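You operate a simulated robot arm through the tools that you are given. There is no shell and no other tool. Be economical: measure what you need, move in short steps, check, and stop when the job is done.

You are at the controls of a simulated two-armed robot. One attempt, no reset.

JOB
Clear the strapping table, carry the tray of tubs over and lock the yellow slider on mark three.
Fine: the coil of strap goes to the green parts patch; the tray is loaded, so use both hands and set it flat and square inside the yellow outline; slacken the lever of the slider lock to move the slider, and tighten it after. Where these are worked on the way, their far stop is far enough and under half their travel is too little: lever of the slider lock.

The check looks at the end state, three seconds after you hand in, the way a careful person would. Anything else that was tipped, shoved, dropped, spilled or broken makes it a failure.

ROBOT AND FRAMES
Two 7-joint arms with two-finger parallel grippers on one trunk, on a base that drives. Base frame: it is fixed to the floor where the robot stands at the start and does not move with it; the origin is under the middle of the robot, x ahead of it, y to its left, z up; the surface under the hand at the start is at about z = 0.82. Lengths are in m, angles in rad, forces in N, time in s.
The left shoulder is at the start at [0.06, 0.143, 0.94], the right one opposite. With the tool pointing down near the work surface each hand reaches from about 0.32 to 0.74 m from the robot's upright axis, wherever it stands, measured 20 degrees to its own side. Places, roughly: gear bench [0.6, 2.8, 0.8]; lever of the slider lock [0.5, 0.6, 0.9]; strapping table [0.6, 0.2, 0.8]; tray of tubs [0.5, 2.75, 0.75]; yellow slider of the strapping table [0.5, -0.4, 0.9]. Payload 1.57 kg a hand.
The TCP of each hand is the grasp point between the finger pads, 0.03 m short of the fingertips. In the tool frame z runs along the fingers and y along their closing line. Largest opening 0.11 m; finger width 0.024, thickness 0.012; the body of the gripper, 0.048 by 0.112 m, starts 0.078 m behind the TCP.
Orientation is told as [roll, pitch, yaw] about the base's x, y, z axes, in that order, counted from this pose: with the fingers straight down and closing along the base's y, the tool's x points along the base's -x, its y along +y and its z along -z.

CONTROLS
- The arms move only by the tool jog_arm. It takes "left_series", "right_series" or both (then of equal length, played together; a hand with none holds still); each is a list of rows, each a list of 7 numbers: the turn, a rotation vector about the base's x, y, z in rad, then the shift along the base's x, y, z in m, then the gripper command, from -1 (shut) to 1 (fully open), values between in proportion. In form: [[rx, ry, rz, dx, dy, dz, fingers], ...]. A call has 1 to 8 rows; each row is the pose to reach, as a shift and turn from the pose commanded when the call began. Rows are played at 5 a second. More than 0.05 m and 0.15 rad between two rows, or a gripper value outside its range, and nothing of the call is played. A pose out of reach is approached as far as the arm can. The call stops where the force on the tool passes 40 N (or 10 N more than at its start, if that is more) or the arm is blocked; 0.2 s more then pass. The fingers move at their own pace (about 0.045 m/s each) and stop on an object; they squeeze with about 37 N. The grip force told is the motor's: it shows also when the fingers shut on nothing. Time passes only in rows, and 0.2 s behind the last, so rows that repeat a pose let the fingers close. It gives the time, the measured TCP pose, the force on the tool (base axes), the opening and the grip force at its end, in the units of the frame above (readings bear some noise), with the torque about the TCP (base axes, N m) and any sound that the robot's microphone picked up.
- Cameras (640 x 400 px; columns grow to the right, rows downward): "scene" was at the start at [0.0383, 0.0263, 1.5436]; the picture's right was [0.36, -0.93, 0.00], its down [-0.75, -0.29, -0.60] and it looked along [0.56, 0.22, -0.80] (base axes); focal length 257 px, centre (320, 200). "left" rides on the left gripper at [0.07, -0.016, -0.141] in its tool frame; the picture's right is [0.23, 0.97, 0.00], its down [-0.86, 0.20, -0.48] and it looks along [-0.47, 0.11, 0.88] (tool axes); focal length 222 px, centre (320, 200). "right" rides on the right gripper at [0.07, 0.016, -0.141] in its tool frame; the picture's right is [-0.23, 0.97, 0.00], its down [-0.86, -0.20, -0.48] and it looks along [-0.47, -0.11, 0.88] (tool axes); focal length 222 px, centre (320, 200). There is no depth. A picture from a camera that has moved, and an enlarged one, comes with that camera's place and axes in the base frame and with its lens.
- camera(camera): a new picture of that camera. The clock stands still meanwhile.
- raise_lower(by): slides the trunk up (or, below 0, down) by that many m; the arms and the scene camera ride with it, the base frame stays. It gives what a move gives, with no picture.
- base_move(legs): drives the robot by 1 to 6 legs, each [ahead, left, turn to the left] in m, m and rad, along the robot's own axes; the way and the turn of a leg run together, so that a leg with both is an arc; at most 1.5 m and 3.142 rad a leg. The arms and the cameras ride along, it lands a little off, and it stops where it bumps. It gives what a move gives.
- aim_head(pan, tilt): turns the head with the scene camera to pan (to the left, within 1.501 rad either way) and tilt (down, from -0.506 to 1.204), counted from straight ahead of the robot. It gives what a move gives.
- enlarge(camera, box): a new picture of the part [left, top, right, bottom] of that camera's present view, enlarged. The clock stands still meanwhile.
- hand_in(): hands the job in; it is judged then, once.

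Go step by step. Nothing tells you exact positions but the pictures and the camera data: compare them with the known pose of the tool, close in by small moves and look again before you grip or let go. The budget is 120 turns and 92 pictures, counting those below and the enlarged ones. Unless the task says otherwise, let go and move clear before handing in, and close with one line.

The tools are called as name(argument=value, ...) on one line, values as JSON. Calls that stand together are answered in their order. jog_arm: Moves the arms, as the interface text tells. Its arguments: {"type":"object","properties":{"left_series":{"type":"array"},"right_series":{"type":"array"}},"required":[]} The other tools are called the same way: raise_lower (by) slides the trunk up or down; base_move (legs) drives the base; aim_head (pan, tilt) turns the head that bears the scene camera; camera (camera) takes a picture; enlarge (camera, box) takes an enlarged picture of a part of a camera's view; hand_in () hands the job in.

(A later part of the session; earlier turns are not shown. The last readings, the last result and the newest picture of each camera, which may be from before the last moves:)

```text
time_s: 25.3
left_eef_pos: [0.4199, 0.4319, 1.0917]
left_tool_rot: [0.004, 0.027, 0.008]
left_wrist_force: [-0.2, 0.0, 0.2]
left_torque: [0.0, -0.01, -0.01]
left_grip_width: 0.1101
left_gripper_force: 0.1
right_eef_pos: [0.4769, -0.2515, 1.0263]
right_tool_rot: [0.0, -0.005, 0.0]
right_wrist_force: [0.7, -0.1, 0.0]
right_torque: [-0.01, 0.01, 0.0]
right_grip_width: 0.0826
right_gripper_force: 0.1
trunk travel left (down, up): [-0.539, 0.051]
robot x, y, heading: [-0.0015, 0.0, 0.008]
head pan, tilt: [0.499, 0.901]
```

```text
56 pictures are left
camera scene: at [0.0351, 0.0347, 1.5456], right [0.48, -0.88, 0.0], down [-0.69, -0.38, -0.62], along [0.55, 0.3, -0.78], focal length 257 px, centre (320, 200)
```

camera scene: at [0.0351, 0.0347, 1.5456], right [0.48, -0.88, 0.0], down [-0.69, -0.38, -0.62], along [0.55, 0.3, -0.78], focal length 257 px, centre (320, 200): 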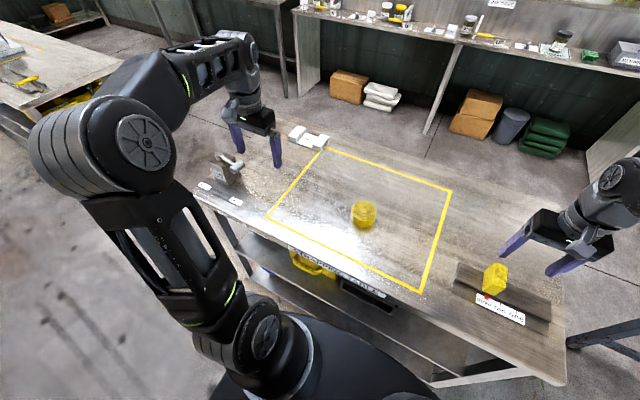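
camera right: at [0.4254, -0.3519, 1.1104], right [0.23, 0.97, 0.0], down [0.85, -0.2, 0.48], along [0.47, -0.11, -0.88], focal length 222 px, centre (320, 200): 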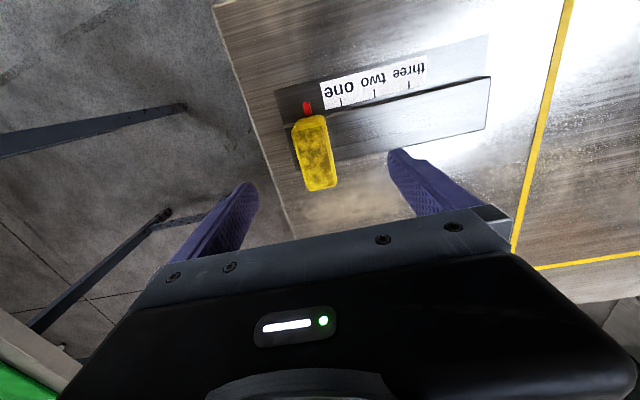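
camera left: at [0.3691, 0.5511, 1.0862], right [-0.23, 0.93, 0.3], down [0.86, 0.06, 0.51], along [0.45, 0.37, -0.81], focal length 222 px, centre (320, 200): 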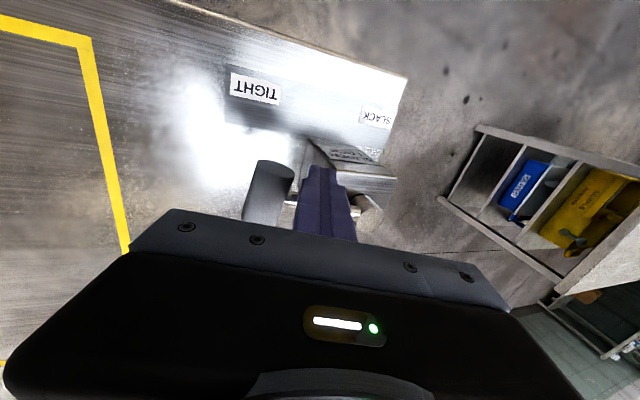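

Slider and lever are done. Now I identify the green parts patch: zoom on the gear bench and on the right-hand table.

aim_head(pan=1.3, tilt=0.5)

enlarge(camera="scene", box=[270, 110, 350, 160])

aim_head(pan=-1.0, tilt=0.6)

camera(camera="scene")

```text
time_s: 26.4
left_eef_pos: [0.4186, 0.4317, 1.0915]
left_tool_rot: [0.001, 0.03, 0.009]
left_wrist_force: [-0.6, -0.3, 0.4]
left_torque: [0.01, 0.0, -0.01]
left_grip_width: 0.1101
left_gripper_force: 0.1
right_eef_pos: [0.4773, -0.2516, 1.0251]
right_tool_rot: [-0.001, -0.005, 0.001]
right_wrist_force: [0.4, 0.7, 1.2]
right_torque: [0.02, 0.0, 0.01]
right_grip_width: 0.0823
right_gripper_force: 0.1
trunk travel left (down, up): [-0.539, 0.051]
robot x, y, heading: [0.002, 0.001, 0.003]
head pan, tilt: [1.3, 0.499]
```

```text
8.00 times, centred on (310, 135) of scene
camera zoom: at [-0.0068, 0.0863, 1.5795], right [0.96, -0.27, 0.0], down [-0.13, -0.46, -0.88], along [0.23, 0.85, -0.48], focal length 2058 px, centre (400, 720)
```

zoom: 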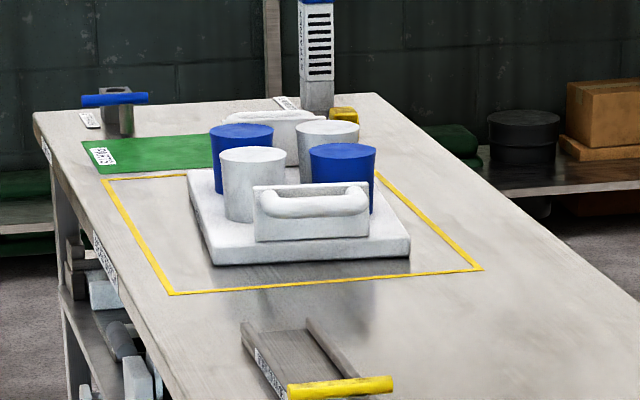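

```text
time_s: 28.6
left_eef_pos: [0.419, 0.4317, 1.0903]
left_tool_rot: [0.003, 0.028, 0.009]
left_wrist_force: [-0.1, 0.1, 0.2]
left_torque: [-0.01, 0.02, -0.04]
left_grip_width: 0.1098
left_gripper_force: 0.0
right_eef_pos: [0.4757, -0.2523, 1.0269]
right_tool_rot: [0.0, -0.005, 0.001]
right_wrist_force: [-0.2, 0.3, -0.4]
right_torque: [0.0, 0.01, -0.01]
right_grip_width: 0.0825
right_gripper_force: 0.0
trunk travel left (down, up): [-0.539, 0.051]
robot x, y, heading: [-0.0013, -0.0014, 0.001]
head pan, tilt: [-1.0, 0.6]
```

```text
54 pictures are left
camera scene: at [0.0168, -0.0757, 1.5704], right [-0.84, -0.54, 0.0], down [-0.31, 0.47, -0.83], along [0.45, -0.69, -0.56], focal length 257 px, centre (320, 200)
```

scene: 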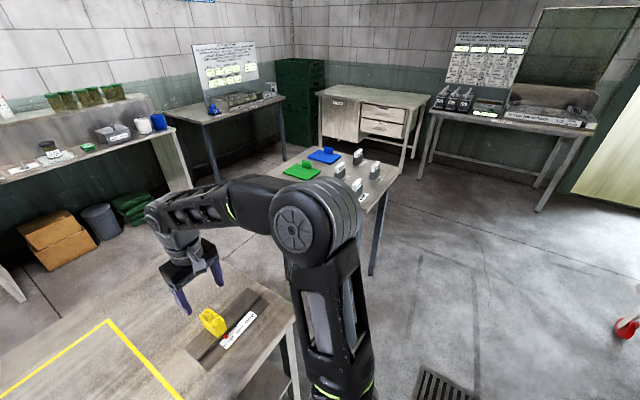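

The gear bench's green patch is labelled PARTS, so the coil goes there; the tray is on that bench with handles at its ±y ends. I pick the coil with the left hand, going above it first.

jog_arm(left_series=[[0, -0.028, -0.008, 0.02, -0.045, 0, 1], [0, -0.028, -0.008, 0.035, -0.09, 0, 1], [0, -0.028, -0.008, 0.05, -0.135, 0, 1], [0, -0.028, -0.008, 0.065, -0.18, 0, 1], [0, -0.028, -0.008, 0.08, -0.225, 0, 1], [0, -0.028, -0.008, 0.09, -0.265, -0.01, 1], [0, -0.028, -0.008, 0.095, -0.288, -0.045, 1], [0, -0.028, -0.008, 0.095, -0.288, -0.08, 1]])

camera(camera="left")

aim_head(pan=0.25, tilt=0.9)

enlarge(camera="scene", box=[240, 100, 440, 280])

```text
time_s: 30.4
left_eef_pos: [0.5144, 0.1435, 1.0119]
left_tool_rot: [0.002, -0.001, 0.001]
left_wrist_force: [-0.4, 0.5, 0.1]
left_torque: [0.0, 0.0, 0.0]
left_grip_width: 0.1101
left_gripper_force: 0.1
right_eef_pos: [0.4772, -0.252, 1.0255]
right_tool_rot: [0.001, -0.002, -0.001]
right_wrist_force: [0.0, 0.5, -0.2]
right_torque: [-0.03, 0.0, -0.01]
right_grip_width: 0.0825
right_gripper_force: 0.0
trunk travel left (down, up): [-0.539, 0.051]
robot x, y, heading: [0.0003, -0.0019, -0.003]
head pan, tilt: [-1.0, 0.6]
```

```text
53 pictures are left
camera left: at [0.4447, 0.1251, 1.1545], right [-0.23, 0.97, 0.0], down [0.85, 0.2, 0.48], along [0.47, 0.11, -0.88], focal length 222 px, centre (320, 200)
```

left: 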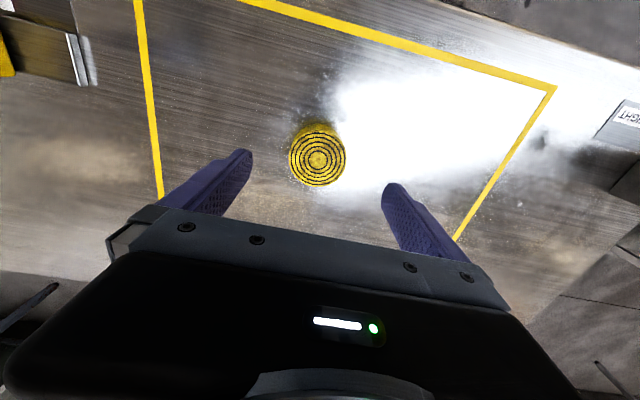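

```text
time_s: 31.8
left_eef_pos: [0.5148, 0.1444, 1.0128]
left_tool_rot: [0.002, -0.001, 0.002]
left_wrist_force: [0.7, 0.2, 0.8]
left_torque: [-0.02, -0.02, 0.04]
left_grip_width: 0.1099
left_gripper_force: 0.0
right_eef_pos: [0.4763, -0.2527, 1.0263]
right_tool_rot: [0.0, -0.003, -0.001]
right_wrist_force: [-0.7, -0.3, 0.2]
right_torque: [0.01, 0.01, -0.05]
right_grip_width: 0.0827
right_gripper_force: 0.1
trunk travel left (down, up): [-0.539, 0.051]
robot x, y, heading: [-0.0006, 0.0003, -0.002]
head pan, tilt: [0.25, 0.901]
```

```text
2.22 times, centred on (340, 190) of scene
camera zoom: at [0.0421, 0.0172, 1.5457], right [0.25, -0.97, 0.0], down [-0.76, -0.19, -0.62], along [0.6, 0.15, -0.78], focal length 572 px, centre (276, 222)
```

zoom: 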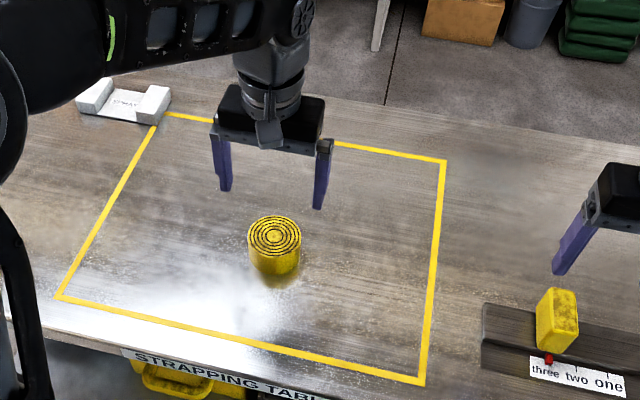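

The coil centre is (0.534, 0.142), top at about 0.87. I lower over it and grip.

jog_arm(left_series=[[0, 0, 0, 0.0195, -0.002, -0.03, 1], [0, 0, 0, 0.0195, -0.002, -0.07, 1], [0, 0, 0, 0.0195, -0.002, -0.11, 1], [0, 0, 0, 0.0195, -0.002, -0.148, 1], [0, 0, 0, 0.0195, -0.002, -0.15, 0], [0, 0, 0, 0.0195, -0.002, -0.15, -1], [0, 0, 0, 0.0195, -0.002, -0.15, -1], [0, 0, 0, 0.0195, -0.002, -0.15, -1]])

enlarge(camera="scene", box=[240, 100, 440, 280])

```text
time_s: 33.6
left_eef_pos: [0.5346, 0.1441, 0.8645]
left_tool_rot: [0.001, -0.001, 0.002]
left_wrist_force: [0.3, 0.3, -0.1]
left_torque: [0.0, 0.03, 0.0]
left_grip_width: 0.0788
left_gripper_force: 31.6
right_eef_pos: [0.4773, -0.2513, 1.0257]
right_tool_rot: [0.0, -0.004, 0.0]
right_wrist_force: [-0.7, -0.1, -0.6]
right_torque: [0.02, 0.0, 0.04]
right_grip_width: 0.0826
right_gripper_force: 0.0
trunk travel left (down, up): [-0.539, 0.051]
robot x, y, heading: [-0.0015, -0.0011, 0.002]
head pan, tilt: [0.25, 0.901]
```

```text
2.22 times, centred on (340, 190) of scene
camera zoom: at [0.0422, 0.0173, 1.5456], right [0.25, -0.97, 0.0], down [-0.76, -0.19, -0.62], along [0.6, 0.15, -0.78], focal length 572 px, centre (276, 222)
```

zoom: 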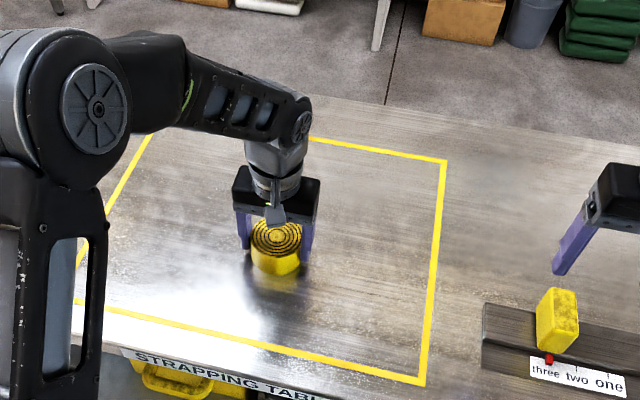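

Gripped at 0.079 wide. I lift the coil, draw both hands in, and look at it.

jog_arm(left_series=[[0, 0, 0, 0, 0, 0.03, -1], [0, 0, 0, 0, 0, 0.07, -1], [0, 0, 0, 0, 0, 0.11, -1], [0, 0, 0, -0.02, 0.02, 0.15, -1], [0, 0, 0, -0.05, 0.04, 0.18, -1], [0, 0, 0, -0.08, 0.07, 0.21, -1], [0, 0, 0, -0.11, 0.1, 0.23, -1]], right_series=[[0, 0, 0, 0, 0, 0.03, 0.5], [0, 0, 0, 0, 0, 0.06, 0.5], [0, 0, 0, -0.02, 0, 0.08, 0.5], [0, 0, 0, -0.04, 0.02, 0.09, 0.5], [0, 0, 0, -0.06, 0.04, 0.1, 0.5], [0, 0, 0, -0.08, 0.04, 0.1, 0.5], [0, 0, 0, -0.1, 0.04, 0.1, 0.5]])

base_move(legs=[[-0.1, 0, 0], [0, 1.3, 0]])

aim_head(pan=0.9, tilt=0.6)

camera(camera="scene")

```text
refused: row 6 steps farther than a row can; nothing moved
```

```text
time_s: 37.2
left_eef_pos: [0.4354, 0.5072, 0.868]
left_tool_rot: [-0.014, -0.008, -0.02]
left_wrist_force: [0.6, 0.7, 7.1]
left_torque: [0.36, -0.16, 0.03]
left_grip_width: 0.0788
left_gripper_force: 36.9
right_eef_pos: [0.3763, 0.1274, 1.0264]
right_tool_rot: [-0.001, -0.003, -0.006]
right_wrist_force: [0.8, -0.4, 0.5]
right_torque: [-0.01, -0.04, -0.04]
right_grip_width: 0.0822
right_gripper_force: 0.0
trunk travel left (down, up): [-0.539, 0.051]
robot x, y, heading: [-0.1016, 0.3821, -0.002]
head pan, tilt: [0.25, 0.901]
stopped in leg 2: the force on the tool passed its limit at 69 N (the readings are from after the stop); the commanded pose is now the measured one
```

```text
time_s: 38.2
left_eef_pos: [0.4335, 0.5066, 0.868]
left_tool_rot: [-0.016, -0.007, -0.017]
left_wrist_force: [-0.5, -1.0, 16.1]
left_torque: [1.06, -0.35, -0.01]
left_grip_width: 0.0785
left_gripper_force: 36.9
right_eef_pos: [0.3754, 0.1283, 1.0266]
right_tool_rot: [0.0, -0.004, -0.004]
right_wrist_force: [-0.1, -0.3, 0.3]
right_torque: [-0.03, 0.0, 0.01]
right_grip_width: 0.0825
right_gripper_force: 0.0
trunk travel left (down, up): [-0.539, 0.051]
robot x, y, heading: [-0.1, 0.3806, -0.009]
head pan, tilt: [0.901, 0.6]
```

```text
50 pictures are left
camera scene: at [-0.0761, 0.4495, 1.5706], right [0.78, -0.63, 0.0], down [-0.35, -0.44, -0.83], along [0.52, 0.64, -0.56], focal length 257 px, centre (320, 200)
```

scene: 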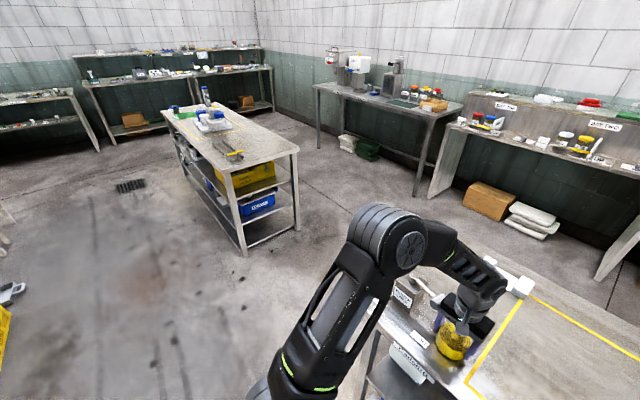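

The lift was refused but the drive ran, so the hand ran low into the lever grip – my mistake in chaining calls. I back the hand off in −y, lift it, and then check the lock for damage.

jog_arm(left_series=[[0.008, 0, 0.01, 0, -0.02, 0, -1], [0.016, 0.007, 0.018, 0, -0.035, 0.01, -1], [0.016, 0.007, 0.018, 0, -0.035, 0.05, -1], [0.016, 0.007, 0.018, 0, -0.035, 0.09, -1], [0.016, 0.007, 0.018, 0, -0.035, 0.13, -1], [0.016, 0.007, 0.018, 0, -0.05, 0.17, -1], [0.016, 0.007, 0.018, -0.01, -0.06, 0.21, -1]])

aim_head(pan=0.3, tilt=0.9)

camera(camera="scene")

camera(camera="left")

```text
time_s: 39.8
left_eef_pos: [0.4257, 0.4503, 1.0751]
left_tool_rot: [0.0, 0.0, -0.002]
left_wrist_force: [-0.6, 0.1, -1.0]
left_torque: [-0.03, -0.01, 0.01]
left_grip_width: 0.0787
left_gripper_force: 37.0
right_eef_pos: [0.3755, 0.1274, 1.0266]
right_tool_rot: [-0.001, -0.003, -0.003]
right_wrist_force: [-0.5, -1.3, 0.1]
right_torque: [0.0, -0.03, 0.01]
right_grip_width: 0.0824
right_gripper_force: 0.1
trunk travel left (down, up): [-0.539, 0.051]
robot x, y, heading: [-0.0941, 0.3799, -0.007]
head pan, tilt: [0.901, 0.6]
```

```text
time_s: 40.8
left_eef_pos: [0.4264, 0.4502, 1.0738]
left_tool_rot: [-0.002, 0.001, -0.001]
left_wrist_force: [-0.6, -0.8, -0.8]
left_torque: [-0.03, -0.01, -0.01]
left_grip_width: 0.0785
left_gripper_force: 37.1
right_eef_pos: [0.3772, 0.1272, 1.0263]
right_tool_rot: [0.001, -0.004, -0.003]
right_wrist_force: [0.2, 0.2, 0.3]
right_torque: [0.0, 0.02, -0.01]
right_grip_width: 0.0825
right_gripper_force: 0.0
trunk travel left (down, up): [-0.539, 0.051]
robot x, y, heading: [-0.0986, 0.3795, -0.007]
head pan, tilt: [0.3, 0.901]
```

```text
49 pictures are left
camera scene: at [-0.0574, 0.4033, 1.5457], right [0.29, -0.96, 0.0], down [-0.75, -0.23, -0.62], along [0.59, 0.18, -0.78], focal length 257 px, centre (320, 200)
```

scene: 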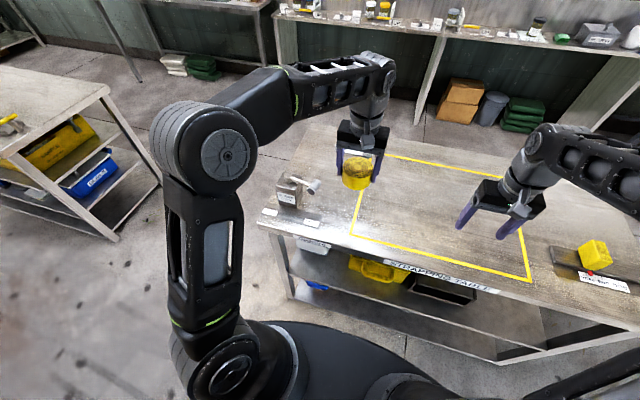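

```text
48 pictures are left
camera left: at [0.3555, 0.4324, 1.2165], right [-0.23, 0.97, 0.0], down [0.86, 0.2, 0.48], along [0.46, 0.11, -0.88], focal length 222 px, centre (320, 200)
```

left: 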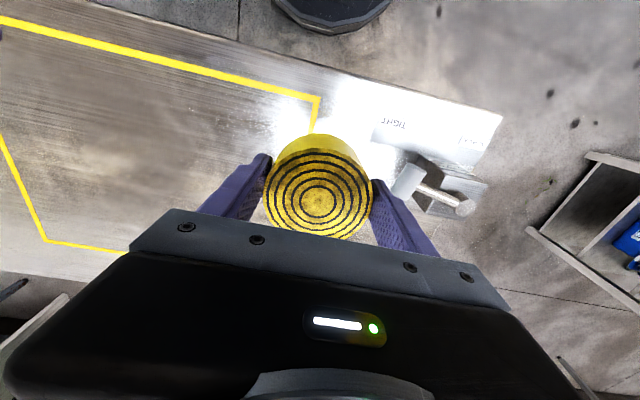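

The lever, box and slider are unmoved, and the coil is held high now. I raise the right hand a bit, then drive towards the gear bench (next call, after seeing this succeed).

jog_arm(right_series=[[0, 0, 0, -0.01, 0, 0.04, 0.5], [0, 0, 0, -0.02, 0, 0.08, 0.5]], left_series=[[0, 0, 0, 0, 0, 0.01, -1], [0, 0, 0, -0.01, 0, 0.02, -1]])

```text
time_s: 41.4
left_eef_pos: [0.4152, 0.4483, 1.0963]
left_tool_rot: [0.0, 0.0, -0.002]
left_wrist_force: [-0.2, 0.3, -1.3]
left_torque: [-0.01, 0.03, 0.03]
left_grip_width: 0.0785
left_gripper_force: 36.6
right_eef_pos: [0.3554, 0.1285, 1.1057]
right_tool_rot: [0.0, -0.003, -0.004]
right_wrist_force: [-0.4, 0.5, 0.0]
right_torque: [0.04, 0.02, 0.02]
right_grip_width: 0.0825
right_gripper_force: 0.0
trunk travel left (down, up): [-0.539, 0.051]
robot x, y, heading: [-0.0978, 0.3827, -0.003]
head pan, tilt: [0.3, 0.901]
```

base_move(legs=[[0, 1.2, 0], [0, 1.0, 0]])

aim_head(pan=0.5, tilt=0.75)

camera(camera="scene")

```text
time_s: 52.4
left_eef_pos: [0.4603, 2.6486, 1.0963]
left_tool_rot: [0.0, 0.002, -0.04]
left_wrist_force: [0.6, 0.4, -0.8]
left_torque: [-0.01, 0.02, -0.01]
left_grip_width: 0.0788
left_gripper_force: 37.3
right_eef_pos: [0.3881, 2.3317, 1.1072]
right_tool_rot: [-0.002, -0.002, -0.042]
right_wrist_force: [0.7, 0.0, -0.4]
right_torque: [0.0, -0.03, 0.0]
right_grip_width: 0.0824
right_gripper_force: 0.1
trunk travel left (down, up): [-0.539, 0.051]
robot x, y, heading: [-0.0567, 2.6016, -0.045]
head pan, tilt: [0.3, 0.901]
```

```text
time_s: 53.1
left_eef_pos: [0.4596, 2.6484, 1.0977]
left_tool_rot: [0.0, 0.004, -0.04]
left_wrist_force: [-0.3, 0.1, -0.6]
left_torque: [0.02, 0.03, 0.02]
left_grip_width: 0.0787
left_gripper_force: 36.8
right_eef_pos: [0.387, 2.331, 1.1054]
right_tool_rot: [0.0, -0.002, -0.043]
right_wrist_force: [0.4, 0.5, -0.3]
right_torque: [0.0, -0.01, -0.01]
right_grip_width: 0.0826
right_gripper_force: 0.1
trunk travel left (down, up): [-0.539, 0.051]
robot x, y, heading: [-0.0538, 2.6018, -0.044]
head pan, tilt: [0.499, 0.75]
```

```text
47 pictures are left
camera scene: at [-0.0128, 2.6382, 1.5575], right [0.44, -0.9, 0.0], down [-0.61, -0.3, -0.73], along [0.66, 0.32, -0.68], focal length 257 px, centre (320, 200)
```

scene: 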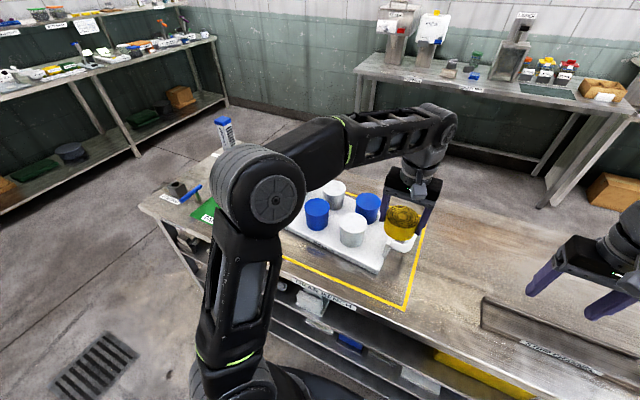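

I straighten the heading and drive 0.5 m further left so the left hand can reach the PARTS patch.

base_move(legs=[[0, 0, 0.044], [-0.03, 0.5, 0]])

aim_head(pan=0.3, tilt=0.9)

camera(camera="scene")

camera(camera="left")

```text
time_s: 56.5
left_eef_pos: [0.4315, 3.1705, 1.0941]
left_tool_rot: [0.0, 0.002, -0.01]
left_wrist_force: [-0.1, -0.1, -1.2]
left_torque: [0.04, -0.01, -0.03]
left_grip_width: 0.0786
left_gripper_force: 36.9
right_eef_pos: [0.369, 2.851, 1.1068]
right_tool_rot: [0.0, -0.005, -0.011]
right_wrist_force: [-0.6, -0.2, 1.1]
right_torque: [-0.03, -0.02, 0.02]
right_grip_width: 0.0826
right_gripper_force: 0.0
trunk travel left (down, up): [-0.539, 0.051]
robot x, y, heading: [-0.084, 3.1072, -0.009]
head pan, tilt: [0.499, 0.75]
```

```text
time_s: 57.2
left_eef_pos: [0.4306, 3.1708, 1.0965]
left_tool_rot: [0.0, 0.003, -0.008]
left_wrist_force: [-0.5, 0.5, -1.2]
left_torque: [0.03, 0.01, -0.02]
left_grip_width: 0.0786
left_gripper_force: 37.1
right_eef_pos: [0.3686, 2.85, 1.1058]
right_tool_rot: [0.0, -0.005, -0.01]
right_wrist_force: [-0.1, 0.0, -1.3]
right_torque: [0.0, -0.01, -0.01]
right_grip_width: 0.0824
right_gripper_force: 0.0
trunk travel left (down, up): [-0.539, 0.051]
robot x, y, heading: [-0.0866, 3.1057, -0.016]
head pan, tilt: [0.3, 0.901]
```

```text
46 pictures are left
camera scene: at [-0.0429, 3.1284, 1.5457], right [0.29, -0.96, 0.0], down [-0.75, -0.22, -0.62], along [0.6, 0.18, -0.78], focal length 257 px, centre (320, 200)
```

scene: 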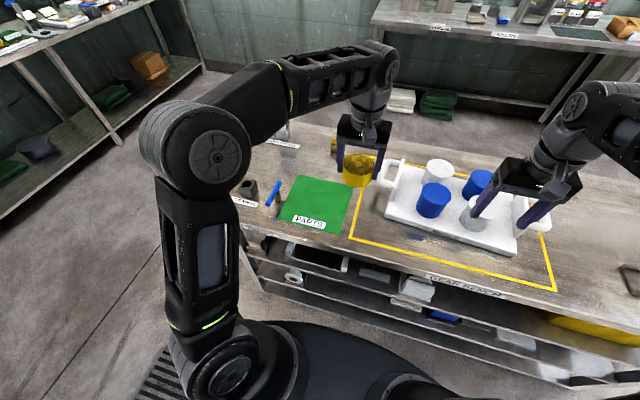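

```text
45 pictures are left
camera left: at [0.3604, 3.153, 1.2381], right [-0.22, 0.98, 0.0], down [0.86, 0.19, 0.48], along [0.47, 0.1, -0.88], focal length 222 px, centre (320, 200)
```

left: 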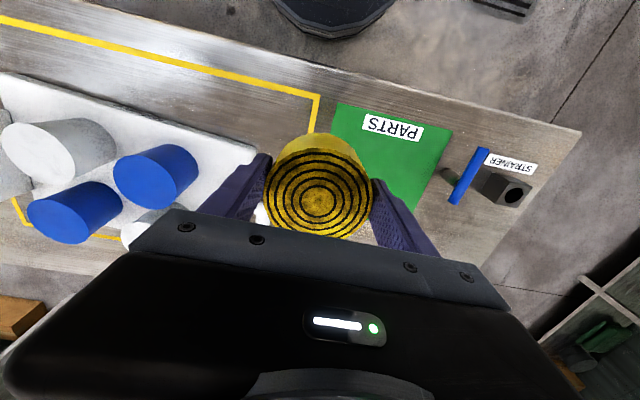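

The PARTS patch centre is about (0.515, 3.305). I carry the coil over it and lower most of the way.

jog_arm(left_series=[[0, 0, 0, 0.02, 0.035, 0, -1], [0, 0, 0, 0.045, 0.07, 0, -1], [0, 0, 0, 0.07, 0.105, 0, -1], [0, 0, 0, 0.085, 0.13, -0.02, -1], [0, 0, 0, 0.085, 0.13, -0.065, -1], [0, 0, 0, 0.085, 0.13, -0.11, -1], [0, 0, 0, 0.085, 0.13, -0.155, -1], [0, 0, 0, 0.085, 0.13, -0.19, -1]])

enlarge(camera="scene", box=[220, 100, 420, 260])

camera(camera="left")

```text
time_s: 59.0
left_eef_pos: [0.5131, 3.3011, 0.9072]
left_tool_rot: [0.0, 0.001, -0.009]
left_wrist_force: [-0.7, -0.9, -0.9]
left_torque: [0.0, 0.03, 0.01]
left_grip_width: 0.0787
left_gripper_force: 36.7
left hand out of reach, approached as far as the arm can: row 2, 3, 4
right_eef_pos: [0.3684, 2.8511, 1.1062]
right_tool_rot: [0.0, -0.003, -0.009]
right_wrist_force: [-0.3, 0.3, -0.4]
right_torque: [0.03, -0.01, 0.02]
right_grip_width: 0.0827
right_gripper_force: 0.0
trunk travel left (down, up): [-0.539, 0.051]
robot x, y, heading: [-0.0846, 3.1061, -0.01]
head pan, tilt: [0.3, 0.901]
```

```text
2.50 times, centred on (320, 180) of scene
camera zoom: at [-0.0427, 3.1282, 1.5457], right [0.28, -0.96, 0.0], down [-0.75, -0.22, -0.62], along [0.6, 0.18, -0.78], focal length 643 px, centre (320, 250)
```

zoom: 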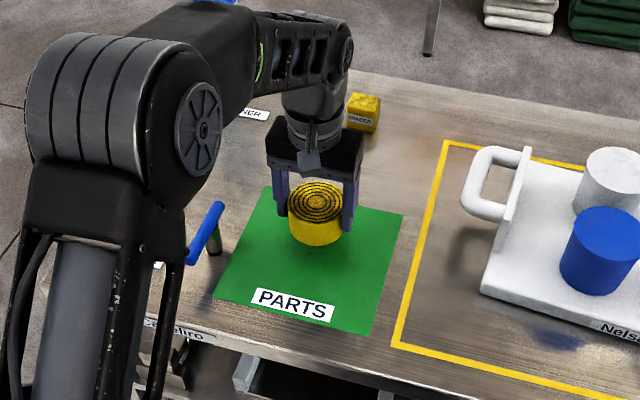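

```text
43 pictures are left
camera left: at [0.4434, 3.2836, 1.049], right [-0.22, 0.98, 0.0], down [0.86, 0.19, 0.48], along [0.47, 0.11, -0.88], focal length 222 px, centre (320, 200)
```

left: 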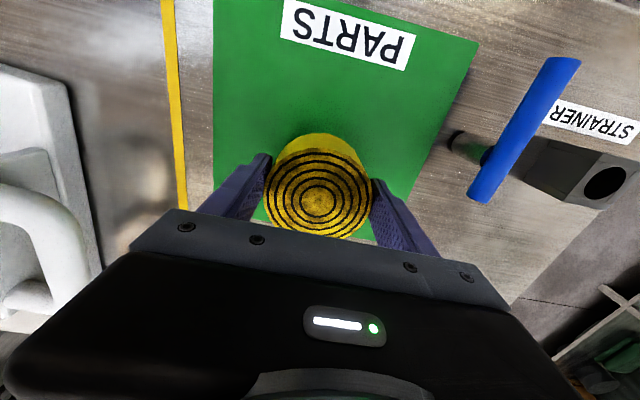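

Coil is over the patch. I lower gently to the expected contact height.

jog_arm(left_series=[[0, 0, 0, -0.005, 0, -0.02, -1], [0, 0, 0, -0.008, 0, -0.035, -1], [0, 0, 0, -0.008, 0, -0.041, -1], [0, 0, 0, -0.008, 0, -0.041, -1]])

enlarge(camera="scene", box=[260, 140, 360, 220])

```text
time_s: 60.0
left_eef_pos: [0.5073, 3.3016, 0.8662]
left_tool_rot: [-0.001, 0.001, -0.009]
left_wrist_force: [0.3, 0.2, -0.7]
left_torque: [-0.04, -0.02, 0.0]
left_grip_width: 0.0785
left_gripper_force: 36.6
right_eef_pos: [0.3687, 2.8519, 1.1051]
right_tool_rot: [0.0, -0.003, -0.011]
right_wrist_force: [-0.2, 0.3, 0.0]
right_torque: [0.01, 0.0, 0.01]
right_grip_width: 0.0826
right_gripper_force: 0.0
trunk travel left (down, up): [-0.539, 0.051]
robot x, y, heading: [-0.0829, 3.1103, -0.011]
head pan, tilt: [0.3, 0.901]
```

```text
5.00 times, centred on (310, 180) of scene
camera zoom: at [-0.0429, 3.1284, 1.5456], right [0.28, -0.96, 0.0], down [-0.75, -0.22, -0.62], along [0.6, 0.18, -0.78], focal length 1286 px, centre (370, 300)
```

zoom: 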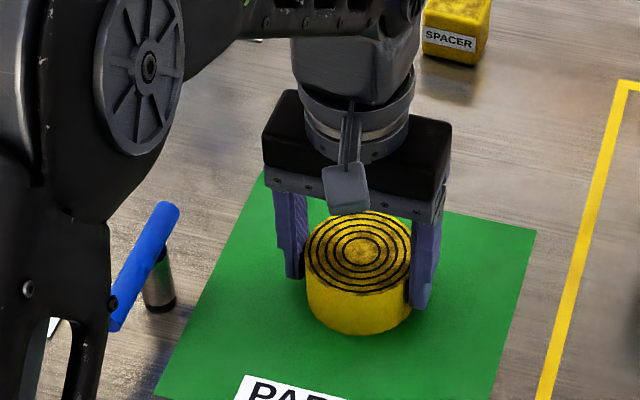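

Not touching yet; I go down a little at a time.

jog_arm(left_series=[[0, 0, 0, 0, 0, -0.004, -1], [0, 0, 0, 0, 0, -0.004, -1]])

jog_arm(left_series=[[0, 0, 0, 0, 0, -0.004, -1], [0, 0, 0, 0, 0, -0.004, -1]])

```text
time_s: 60.6
left_eef_pos: [0.5072, 3.3011, 0.8643]
left_tool_rot: [0.001, -0.004, -0.009]
left_wrist_force: [-0.3, 3.6, 26.9]
left_torque: [-0.01, 0.16, -0.03]
left_grip_width: 0.0789
left_gripper_force: 37.2
right_eef_pos: [0.3669, 2.8503, 1.107]
right_tool_rot: [0.0, -0.006, -0.009]
right_wrist_force: [-1.1, 0.3, -0.6]
right_torque: [-0.02, 0.02, -0.02]
right_grip_width: 0.0824
right_gripper_force: 0.1
trunk travel left (down, up): [-0.539, 0.051]
robot x, y, heading: [-0.0863, 3.1105, -0.013]
head pan, tilt: [0.3, 0.901]
```

```text
time_s: 61.0
left_eef_pos: [0.5086, 3.3008, 0.8629]
left_tool_rot: [0.0, -0.008, -0.008]
left_wrist_force: [-3.2, -0.1, 17.7]
left_torque: [0.05, 0.33, 0.01]
left_grip_width: 0.0787
left_gripper_force: 37.0
right_eef_pos: [0.3671, 2.8514, 1.1064]
right_tool_rot: [0.0, -0.003, -0.011]
right_wrist_force: [-0.2, 0.7, 0.3]
right_torque: [0.01, -0.01, -0.01]
right_grip_width: 0.0827
right_gripper_force: 0.0
trunk travel left (down, up): [-0.539, 0.051]
robot x, y, heading: [-0.0838, 3.1074, -0.011]
head pan, tilt: [0.3, 0.901]
stopped in row 2 (left hand): the force on the tool passed its limit at 42 N (the readings are from after the stop); the commanded pose is now the measured one
```

The coil stands on the patch (bench at the same 0.82 height). I ease up, open and rise clear.

jog_arm(left_series=[[0, 0, 0, 0, 0, 0.002, -1], [0, 0, 0, 0, 0, 0.002, 0.6], [0, 0, 0, 0, 0, 0.002, 1], [0, 0, 0, 0, 0, 0.002, 1], [0, 0, 0, 0, 0, 0.04, 1], [0, 0, 0, 0, 0, 0.08, 1], [0, 0, 0, 0, -0.01, 0.12, 1], [0, 0, 0, -0.02, -0.03, 0.16, 1]])

aim_head(pan=0.0, tilt=0.9)

camera(camera="scene")

```text
time_s: 62.9
left_eef_pos: [0.4876, 3.2693, 1.0235]
left_tool_rot: [0.001, -0.006, -0.009]
left_wrist_force: [-0.3, -0.6, 0.5]
left_torque: [0.02, -0.05, 0.01]
left_grip_width: 0.1102
left_gripper_force: 0.0
right_eef_pos: [0.3674, 2.8494, 1.105]
right_tool_rot: [0.001, -0.003, -0.009]
right_wrist_force: [0.2, -0.2, 0.3]
right_torque: [0.04, -0.02, 0.02]
right_grip_width: 0.0823
right_gripper_force: 0.0
trunk travel left (down, up): [-0.539, 0.051]
robot x, y, heading: [-0.0874, 3.1045, -0.01]
head pan, tilt: [0.3, 0.901]
```

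```text
time_s: 63.6
left_eef_pos: [0.4867, 3.2716, 1.0214]
left_tool_rot: [0.0, -0.005, -0.01]
left_wrist_force: [0.5, 0.5, 0.5]
left_torque: [0.03, 0.0, 0.0]
left_grip_width: 0.11
left_gripper_force: 0.1
right_eef_pos: [0.3682, 2.8514, 1.1063]
right_tool_rot: [0.0, -0.004, -0.01]
right_wrist_force: [0.3, 0.4, 0.4]
right_torque: [0.0, -0.02, 0.02]
right_grip_width: 0.0824
right_gripper_force: 0.0
trunk travel left (down, up): [-0.539, 0.051]
robot x, y, heading: [-0.0868, 3.1079, -0.016]
head pan, tilt: [0.0, 0.901]
```

```text
41 pictures are left
camera scene: at [-0.04, 3.1061, 1.5457], right [-0.01, -1.0, 0.0], down [-0.78, 0.01, -0.62], along [0.62, -0.01, -0.78], focal length 257 px, centre (320, 200)
```

scene: 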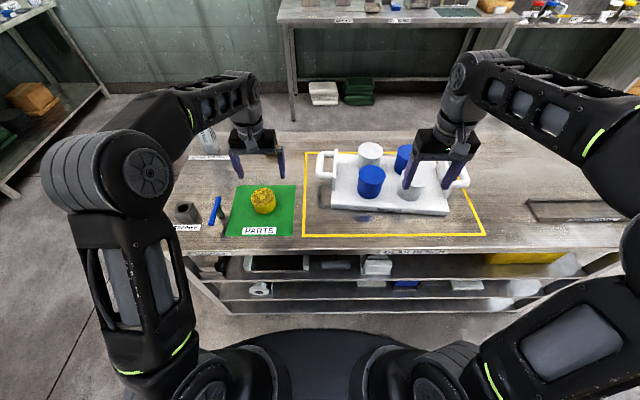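

The coil is placed. Next I position the robot square in front of the tray (centre about y = 2.85); first raising the left hand.

jog_arm(left_series=[[0, 0, 0, -0.03, 0, 0.03, 1], [0, 0, 0, -0.06, 0, 0.06, 1], [0, 0, 0, -0.09, 0, 0.08, 1]])

base_move(legs=[[0, 0, 0.013], [0, -0.25, 0], [0.085, 0, 0]])

camera(camera="scene")

```text
time_s: 64.5
left_eef_pos: [0.3977, 3.2711, 1.1008]
left_tool_rot: [0.001, -0.007, -0.008]
left_wrist_force: [-0.6, 0.2, 0.7]
left_torque: [-0.01, -0.02, 0.02]
left_grip_width: 0.1102
left_gripper_force: 0.0
right_eef_pos: [0.3676, 2.8508, 1.1062]
right_tool_rot: [-0.001, -0.003, -0.011]
right_wrist_force: [-1.2, 0.4, -0.8]
right_torque: [-0.03, 0.0, -0.01]
right_grip_width: 0.0825
right_gripper_force: 0.1
trunk travel left (down, up): [-0.539, 0.051]
robot x, y, heading: [-0.0851, 3.1072, -0.014]
head pan, tilt: [0.0, 0.901]
```

```text
time_s: 67.3
left_eef_pos: [0.4828, 3.0294, 1.0995]
left_tool_rot: [-0.001, -0.006, 0.004]
left_wrist_force: [-0.2, -0.6, -0.8]
left_torque: [0.03, 0.06, -0.03]
left_grip_width: 0.1101
left_gripper_force: 0.0
right_eef_pos: [0.4564, 2.6087, 1.1053]
right_tool_rot: [0.0, -0.003, 0.0]
right_wrist_force: [0.3, 0.1, 0.1]
right_torque: [0.03, 0.05, -0.01]
right_grip_width: 0.0822
right_gripper_force: 0.1
trunk travel left (down, up): [-0.539, 0.051]
robot x, y, heading: [-0.0034, 2.859, 0.005]
head pan, tilt: [0.0, 0.901]
```

```text
40 pictures are left
camera scene: at [0.0459, 2.8596, 1.5456], right [0.0, -1.0, 0.0], down [-0.78, 0.0, -0.62], along [0.62, 0.0, -0.78], focal length 257 px, centre (320, 200)
```

scene: 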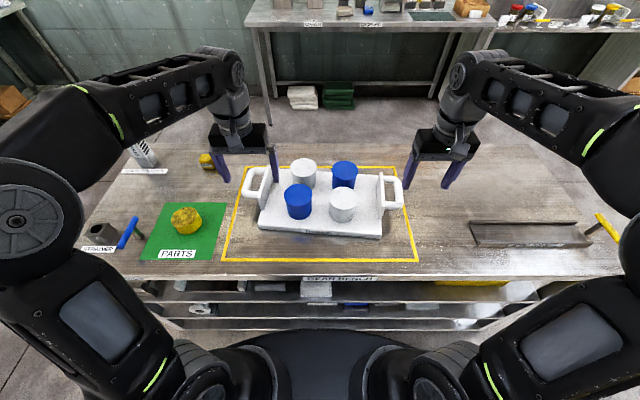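

enlarge(camera="scene", box=[225, 140, 425, 265])

camera(camera="left")

camera(camera="right")

```text
3.20 times, centred on (325, 202) of scene
camera zoom: at [0.0459, 2.8596, 1.5456], right [0.0, -1.0, 0.0], down [-0.78, 0.0, -0.62], along [0.62, 0.0, -0.78], focal length 823 px, centre (304, 192)
```

zoom: 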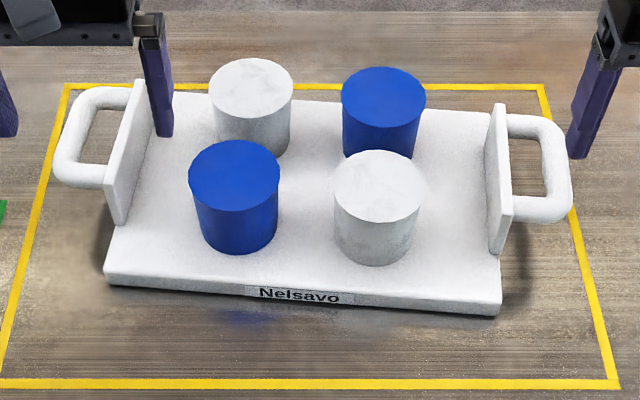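

```text
38 pictures are left
camera left: at [0.4128, 3.0114, 1.241], right [-0.23, 0.97, 0.0], down [0.85, 0.2, 0.48], along [0.47, 0.11, -0.88], focal length 222 px, centre (320, 200)
```

left: 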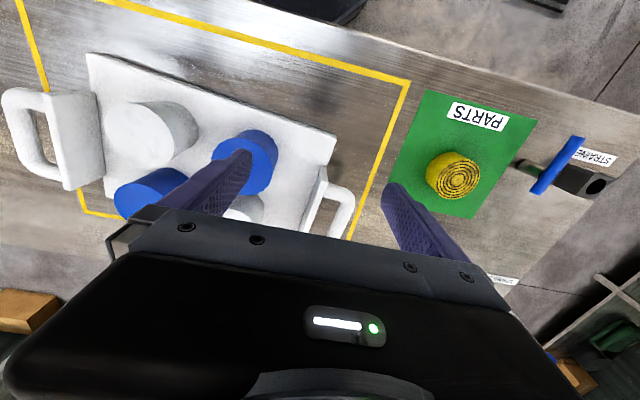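

```text
37 pictures are left
camera right: at [0.3863, 2.6263, 1.2463], right [0.23, 0.97, 0.0], down [0.85, -0.2, 0.48], along [0.47, -0.11, -0.88], focal length 222 px, centre (320, 200)
```

right: 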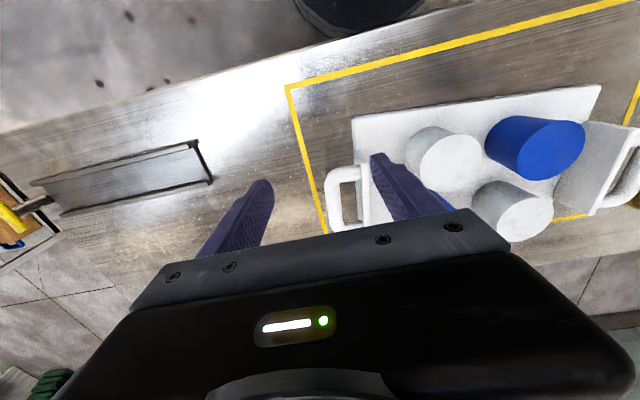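

The tray's handles are D-loops projecting outward, bars along x at about (0.60, 3.10, 0.915) left and (0.578, 2.601, 0.91) right, so the tray is yawed about −0.045. I bring both hands above the bars, fingers half open, yawed to match.

jog_arm(left_series=[[0, 0, -0.012, 0.03, 0.018, -0.02, 0], [0, 0, -0.024, 0.06, 0.036, -0.04, -0.09], [0, 0, -0.036, 0.09, 0.054, -0.06, -0.09], [0, 0, -0.048, 0.117, 0.072, -0.08, -0.09], [0, 0, -0.048, 0.117, 0.072, -0.08, -0.09], [0, 0, -0.048, 0.117, 0.072, -0.08, -0.09]], right_series=[[0, 0, -0.012, 0.03, -0.002, -0.02, 0], [0, 0, -0.024, 0.06, -0.004, -0.04, -0.09], [0, 0, -0.036, 0.09, -0.006, -0.06, -0.09], [0, 0, -0.044, 0.122, -0.007, -0.085, -0.09], [0, 0, -0.044, 0.122, -0.007, -0.085, -0.09], [0, 0, -0.044, 0.122, -0.007, -0.085, -0.09]])

enlarge(camera="scene", box=[225, 110, 425, 265])

camera(camera="left")

camera(camera="right")

```text
time_s: 68.7
left_eef_pos: [0.6012, 3.1004, 1.0187]
left_tool_rot: [0.002, -0.005, -0.044]
left_wrist_force: [-0.3, 0.2, -0.1]
left_torque: [-0.01, 0.0, -0.01]
left_grip_width: 0.0501
left_gripper_force: 0.1
right_eef_pos: [0.5774, 2.6006, 1.0208]
right_tool_rot: [0.001, -0.002, -0.044]
right_wrist_force: [-1.0, 0.2, -0.4]
right_torque: [0.0, -0.05, 0.0]
right_grip_width: 0.0501
right_gripper_force: 0.1
trunk travel left (down, up): [-0.539, 0.051]
robot x, y, heading: [0.0027, 2.8619, 0.0]
head pan, tilt: [0.0, 0.901]
```

```text
2.58 times, centred on (325, 188) of scene
camera zoom: at [0.0449, 2.8596, 1.5456], right [0.0, -1.0, 0.0], down [-0.78, 0.0, -0.62], along [0.62, 0.0, -0.78], focal length 664 px, centre (307, 232)
```

zoom: 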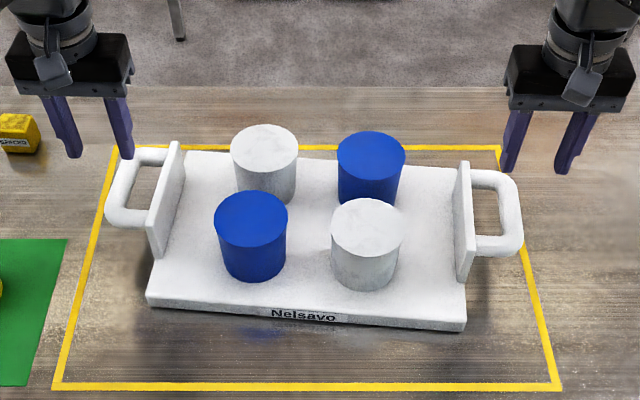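

```text
35 pictures are left
camera left: at [0.5286, 3.0855, 1.1618], right [-0.18, 0.98, 0.0], down [0.86, 0.16, 0.48], along [0.47, 0.09, -0.88], focal length 222 px, centre (320, 200)
```

left: 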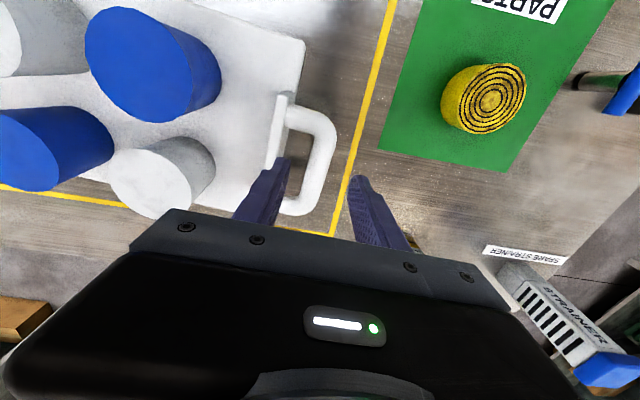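

```text
34 pictures are left
camera right: at [0.508, 2.6215, 1.1607], right [0.27, 0.96, 0.0], down [0.84, -0.24, 0.48], along [0.46, -0.13, -0.88], focal length 222 px, centre (320, 200)
```

right: 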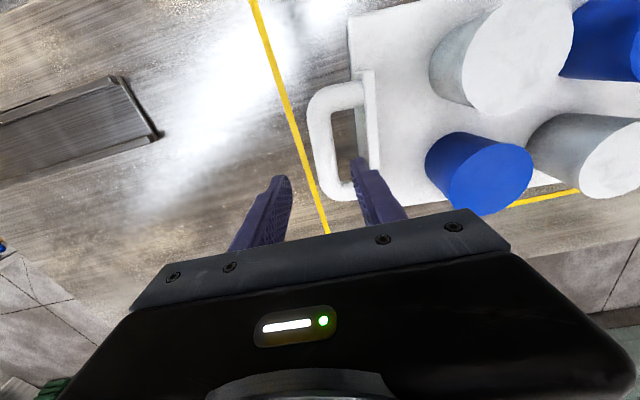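

The tray's yaw is nearer −0.085, bars at about (0.615, 3.106) and (0.568, 2.604), z≈0.91. I correct the hands and come down to just above the bars.

jog_arm(left_series=[[0, 0, -0.02, 0.007, 0.002, 0, -0.09], [0, 0.004, -0.04, 0.014, 0.004, -0.03, -0.09], [0, 0.004, -0.04, 0.014, 0.004, -0.055, -0.09], [0, 0.004, -0.04, 0.014, 0.004, -0.055, -0.09]], right_series=[[0, 0, -0.02, -0.005, 0.002, 0, -0.09], [0, 0, -0.04, -0.01, 0.003, -0.03, -0.09], [0, 0, -0.04, -0.01, 0.003, -0.058, -0.09], [0, 0, -0.04, -0.01, 0.003, -0.058, -0.09]])

enlarge(camera="scene", box=[225, 110, 425, 265])

camera(camera="left")

camera(camera="right")

```text
time_s: 69.7
left_eef_pos: [0.6131, 3.1049, 0.9666]
left_tool_rot: [0.002, -0.001, -0.083]
left_wrist_force: [0.2, 0.2, -0.1]
left_torque: [-0.01, 0.0, 0.01]
left_grip_width: 0.0499
left_gripper_force: 0.1
right_eef_pos: [0.5686, 2.6056, 0.9637]
right_tool_rot: [-0.001, -0.004, -0.083]
right_wrist_force: [0.4, -0.4, 0.2]
right_torque: [-0.02, -0.01, -0.03]
right_grip_width: 0.05
right_gripper_force: 0.0
trunk travel left (down, up): [-0.539, 0.051]
robot x, y, heading: [0.0009, 2.8605, 0.004]
head pan, tilt: [0.0, 0.901]
```

```text
2.58 times, centred on (325, 188) of scene
camera zoom: at [0.044, 2.8594, 1.5457], right [0.0, -1.0, 0.0], down [-0.78, 0.0, -0.62], along [0.62, 0.0, -0.78], focal length 664 px, centre (307, 232)
```

zoom: 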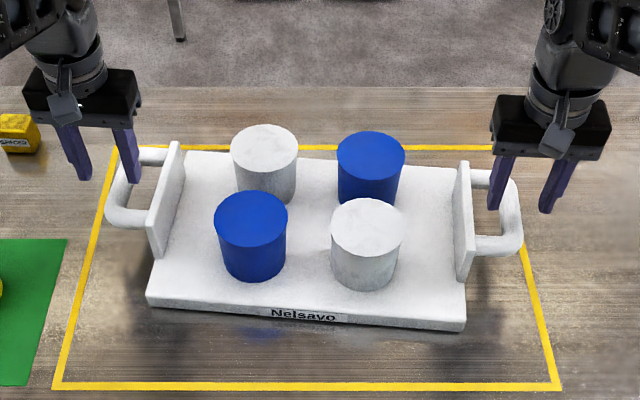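

```text
32 pictures are left
camera left: at [0.5421, 3.0937, 1.1078], right [-0.14, 0.99, 0.0], down [0.87, 0.13, 0.48], along [0.47, 0.07, -0.88], focal length 222 px, centre (320, 200)
```

left: 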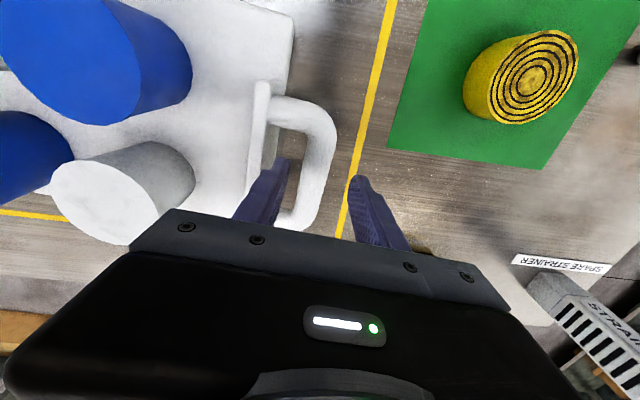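

```text
31 pictures are left
camera right: at [0.4991, 2.6287, 1.1038], right [0.31, 0.95, 0.0], down [0.83, -0.27, 0.48], along [0.46, -0.15, -0.88], focal length 222 px, centre (320, 200)
```

right: 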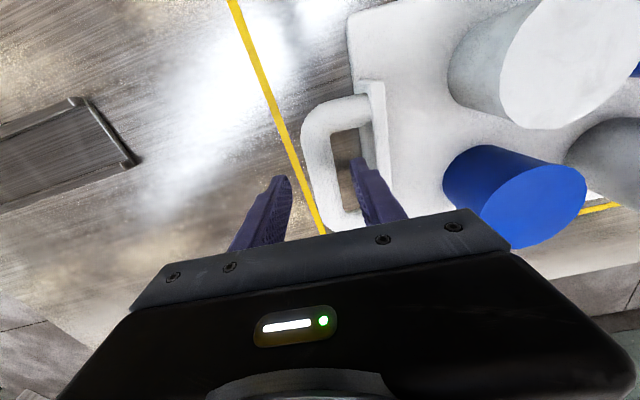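

The hole of each loop is only about 23 mm wide, so I narrow the fingers to 39 mm and look closely before going in.

jog_arm(left_series=[[0, 0, 0, 0, 0, -0.004, -0.29], [0, 0, 0, 0, 0, -0.008, -0.29]], right_series=[[0, 0, 0, 0, 0, -0.004, -0.29], [0, 0, 0, 0, 0, -0.008, -0.29]])

enlarge(camera="left", box=[240, 80, 400, 240])

enlarge(camera="right", box=[240, 80, 400, 240])

```text
time_s: 70.3
left_eef_pos: [0.6138, 3.1029, 0.9573]
left_tool_rot: [-0.001, -0.002, -0.086]
left_wrist_force: [-0.4, 0.3, 0.6]
left_torque: [0.01, 0.03, -0.05]
left_grip_width: 0.0391
left_gripper_force: 0.1
right_eef_pos: [0.5678, 2.6062, 0.955]
right_tool_rot: [0.0, -0.005, -0.083]
right_wrist_force: [0.6, -0.5, 0.1]
right_torque: [-0.02, -0.04, -0.02]
right_grip_width: 0.039
right_gripper_force: 0.1
trunk travel left (down, up): [-0.539, 0.051]
robot x, y, heading: [-0.0019, 2.8607, 0.0]
head pan, tilt: [0.0, 0.901]
```

```text
2.50 times, centred on (320, 160) of left
camera zoom: at [0.542, 3.0929, 1.0995], right [-0.14, 0.99, 0.0], down [0.87, 0.13, 0.48], along [0.47, 0.07, -0.88], focal length 555 px, centre (320, 300)
```

zoom: 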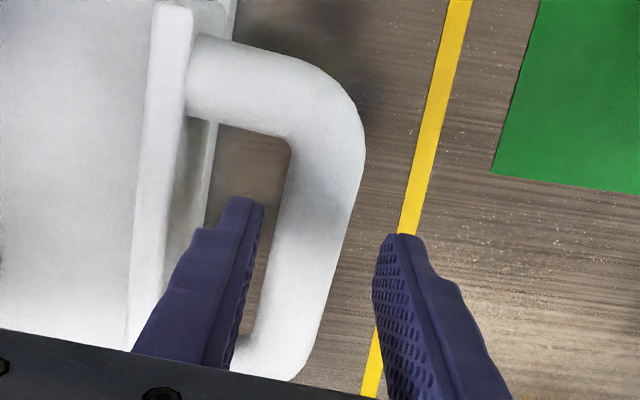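

```text
2.50 times, centred on (320, 160) of right
camera zoom: at [0.4993, 2.629, 1.0953], right [0.31, 0.95, 0.0], down [0.83, -0.27, 0.48], along [0.46, -0.15, -0.88], focal length 555 px, centre (320, 300)
```

zoom: 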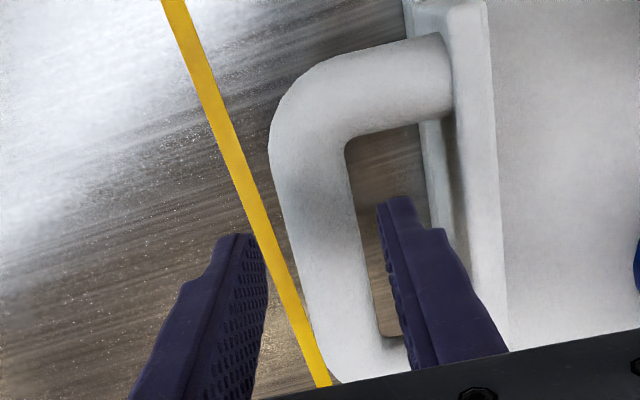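

Both inner fingers line up with the loop holes and the bars are centred. I lower both hands to bar height.

jog_arm(left_series=[[0, 0, 0, 0, 0, -0.012, -0.33], [0, 0, 0, 0, 0, -0.024, -0.33], [0, 0, 0, 0, 0, -0.036, -0.33], [0, 0, 0, 0, 0, -0.045, -0.33], [0, 0, 0, 0, 0, -0.045, -0.33]], right_series=[[0, 0, 0, 0, 0, -0.012, -0.33], [0, 0, 0, 0, 0, -0.024, -0.33], [0, 0, 0, 0, 0, -0.036, -0.33], [0, 0, 0, 0, 0, -0.043, -0.33], [0, 0, 0, 0, 0, -0.043, -0.33]])

enlarge(camera="scene", box=[225, 110, 425, 265])

```text
time_s: 71.5
left_eef_pos: [0.614, 3.1062, 0.9116]
left_tool_rot: [-0.001, -0.001, -0.083]
left_wrist_force: [0.6, -0.1, 0.1]
left_torque: [-0.01, 0.0, 0.02]
left_grip_width: 0.0367
left_gripper_force: 0.1
right_eef_pos: [0.5665, 2.6048, 0.9108]
right_tool_rot: [0.0, -0.002, -0.084]
right_wrist_force: [-0.3, 0.5, -0.1]
right_torque: [0.02, -0.01, -0.03]
right_grip_width: 0.0369
right_gripper_force: 0.0
trunk travel left (down, up): [-0.539, 0.051]
robot x, y, heading: [0.0013, 2.8594, -0.003]
head pan, tilt: [0.0, 0.901]
```

```text
2.58 times, centred on (325, 188) of scene
camera zoom: at [0.0442, 2.8595, 1.5456], right [0.0, -1.0, 0.0], down [-0.78, 0.0, -0.62], along [0.62, 0.0, -0.78], focal length 664 px, centre (307, 232)
```

zoom: 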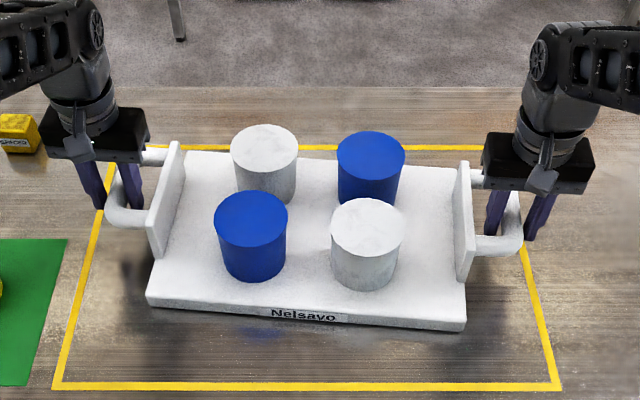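

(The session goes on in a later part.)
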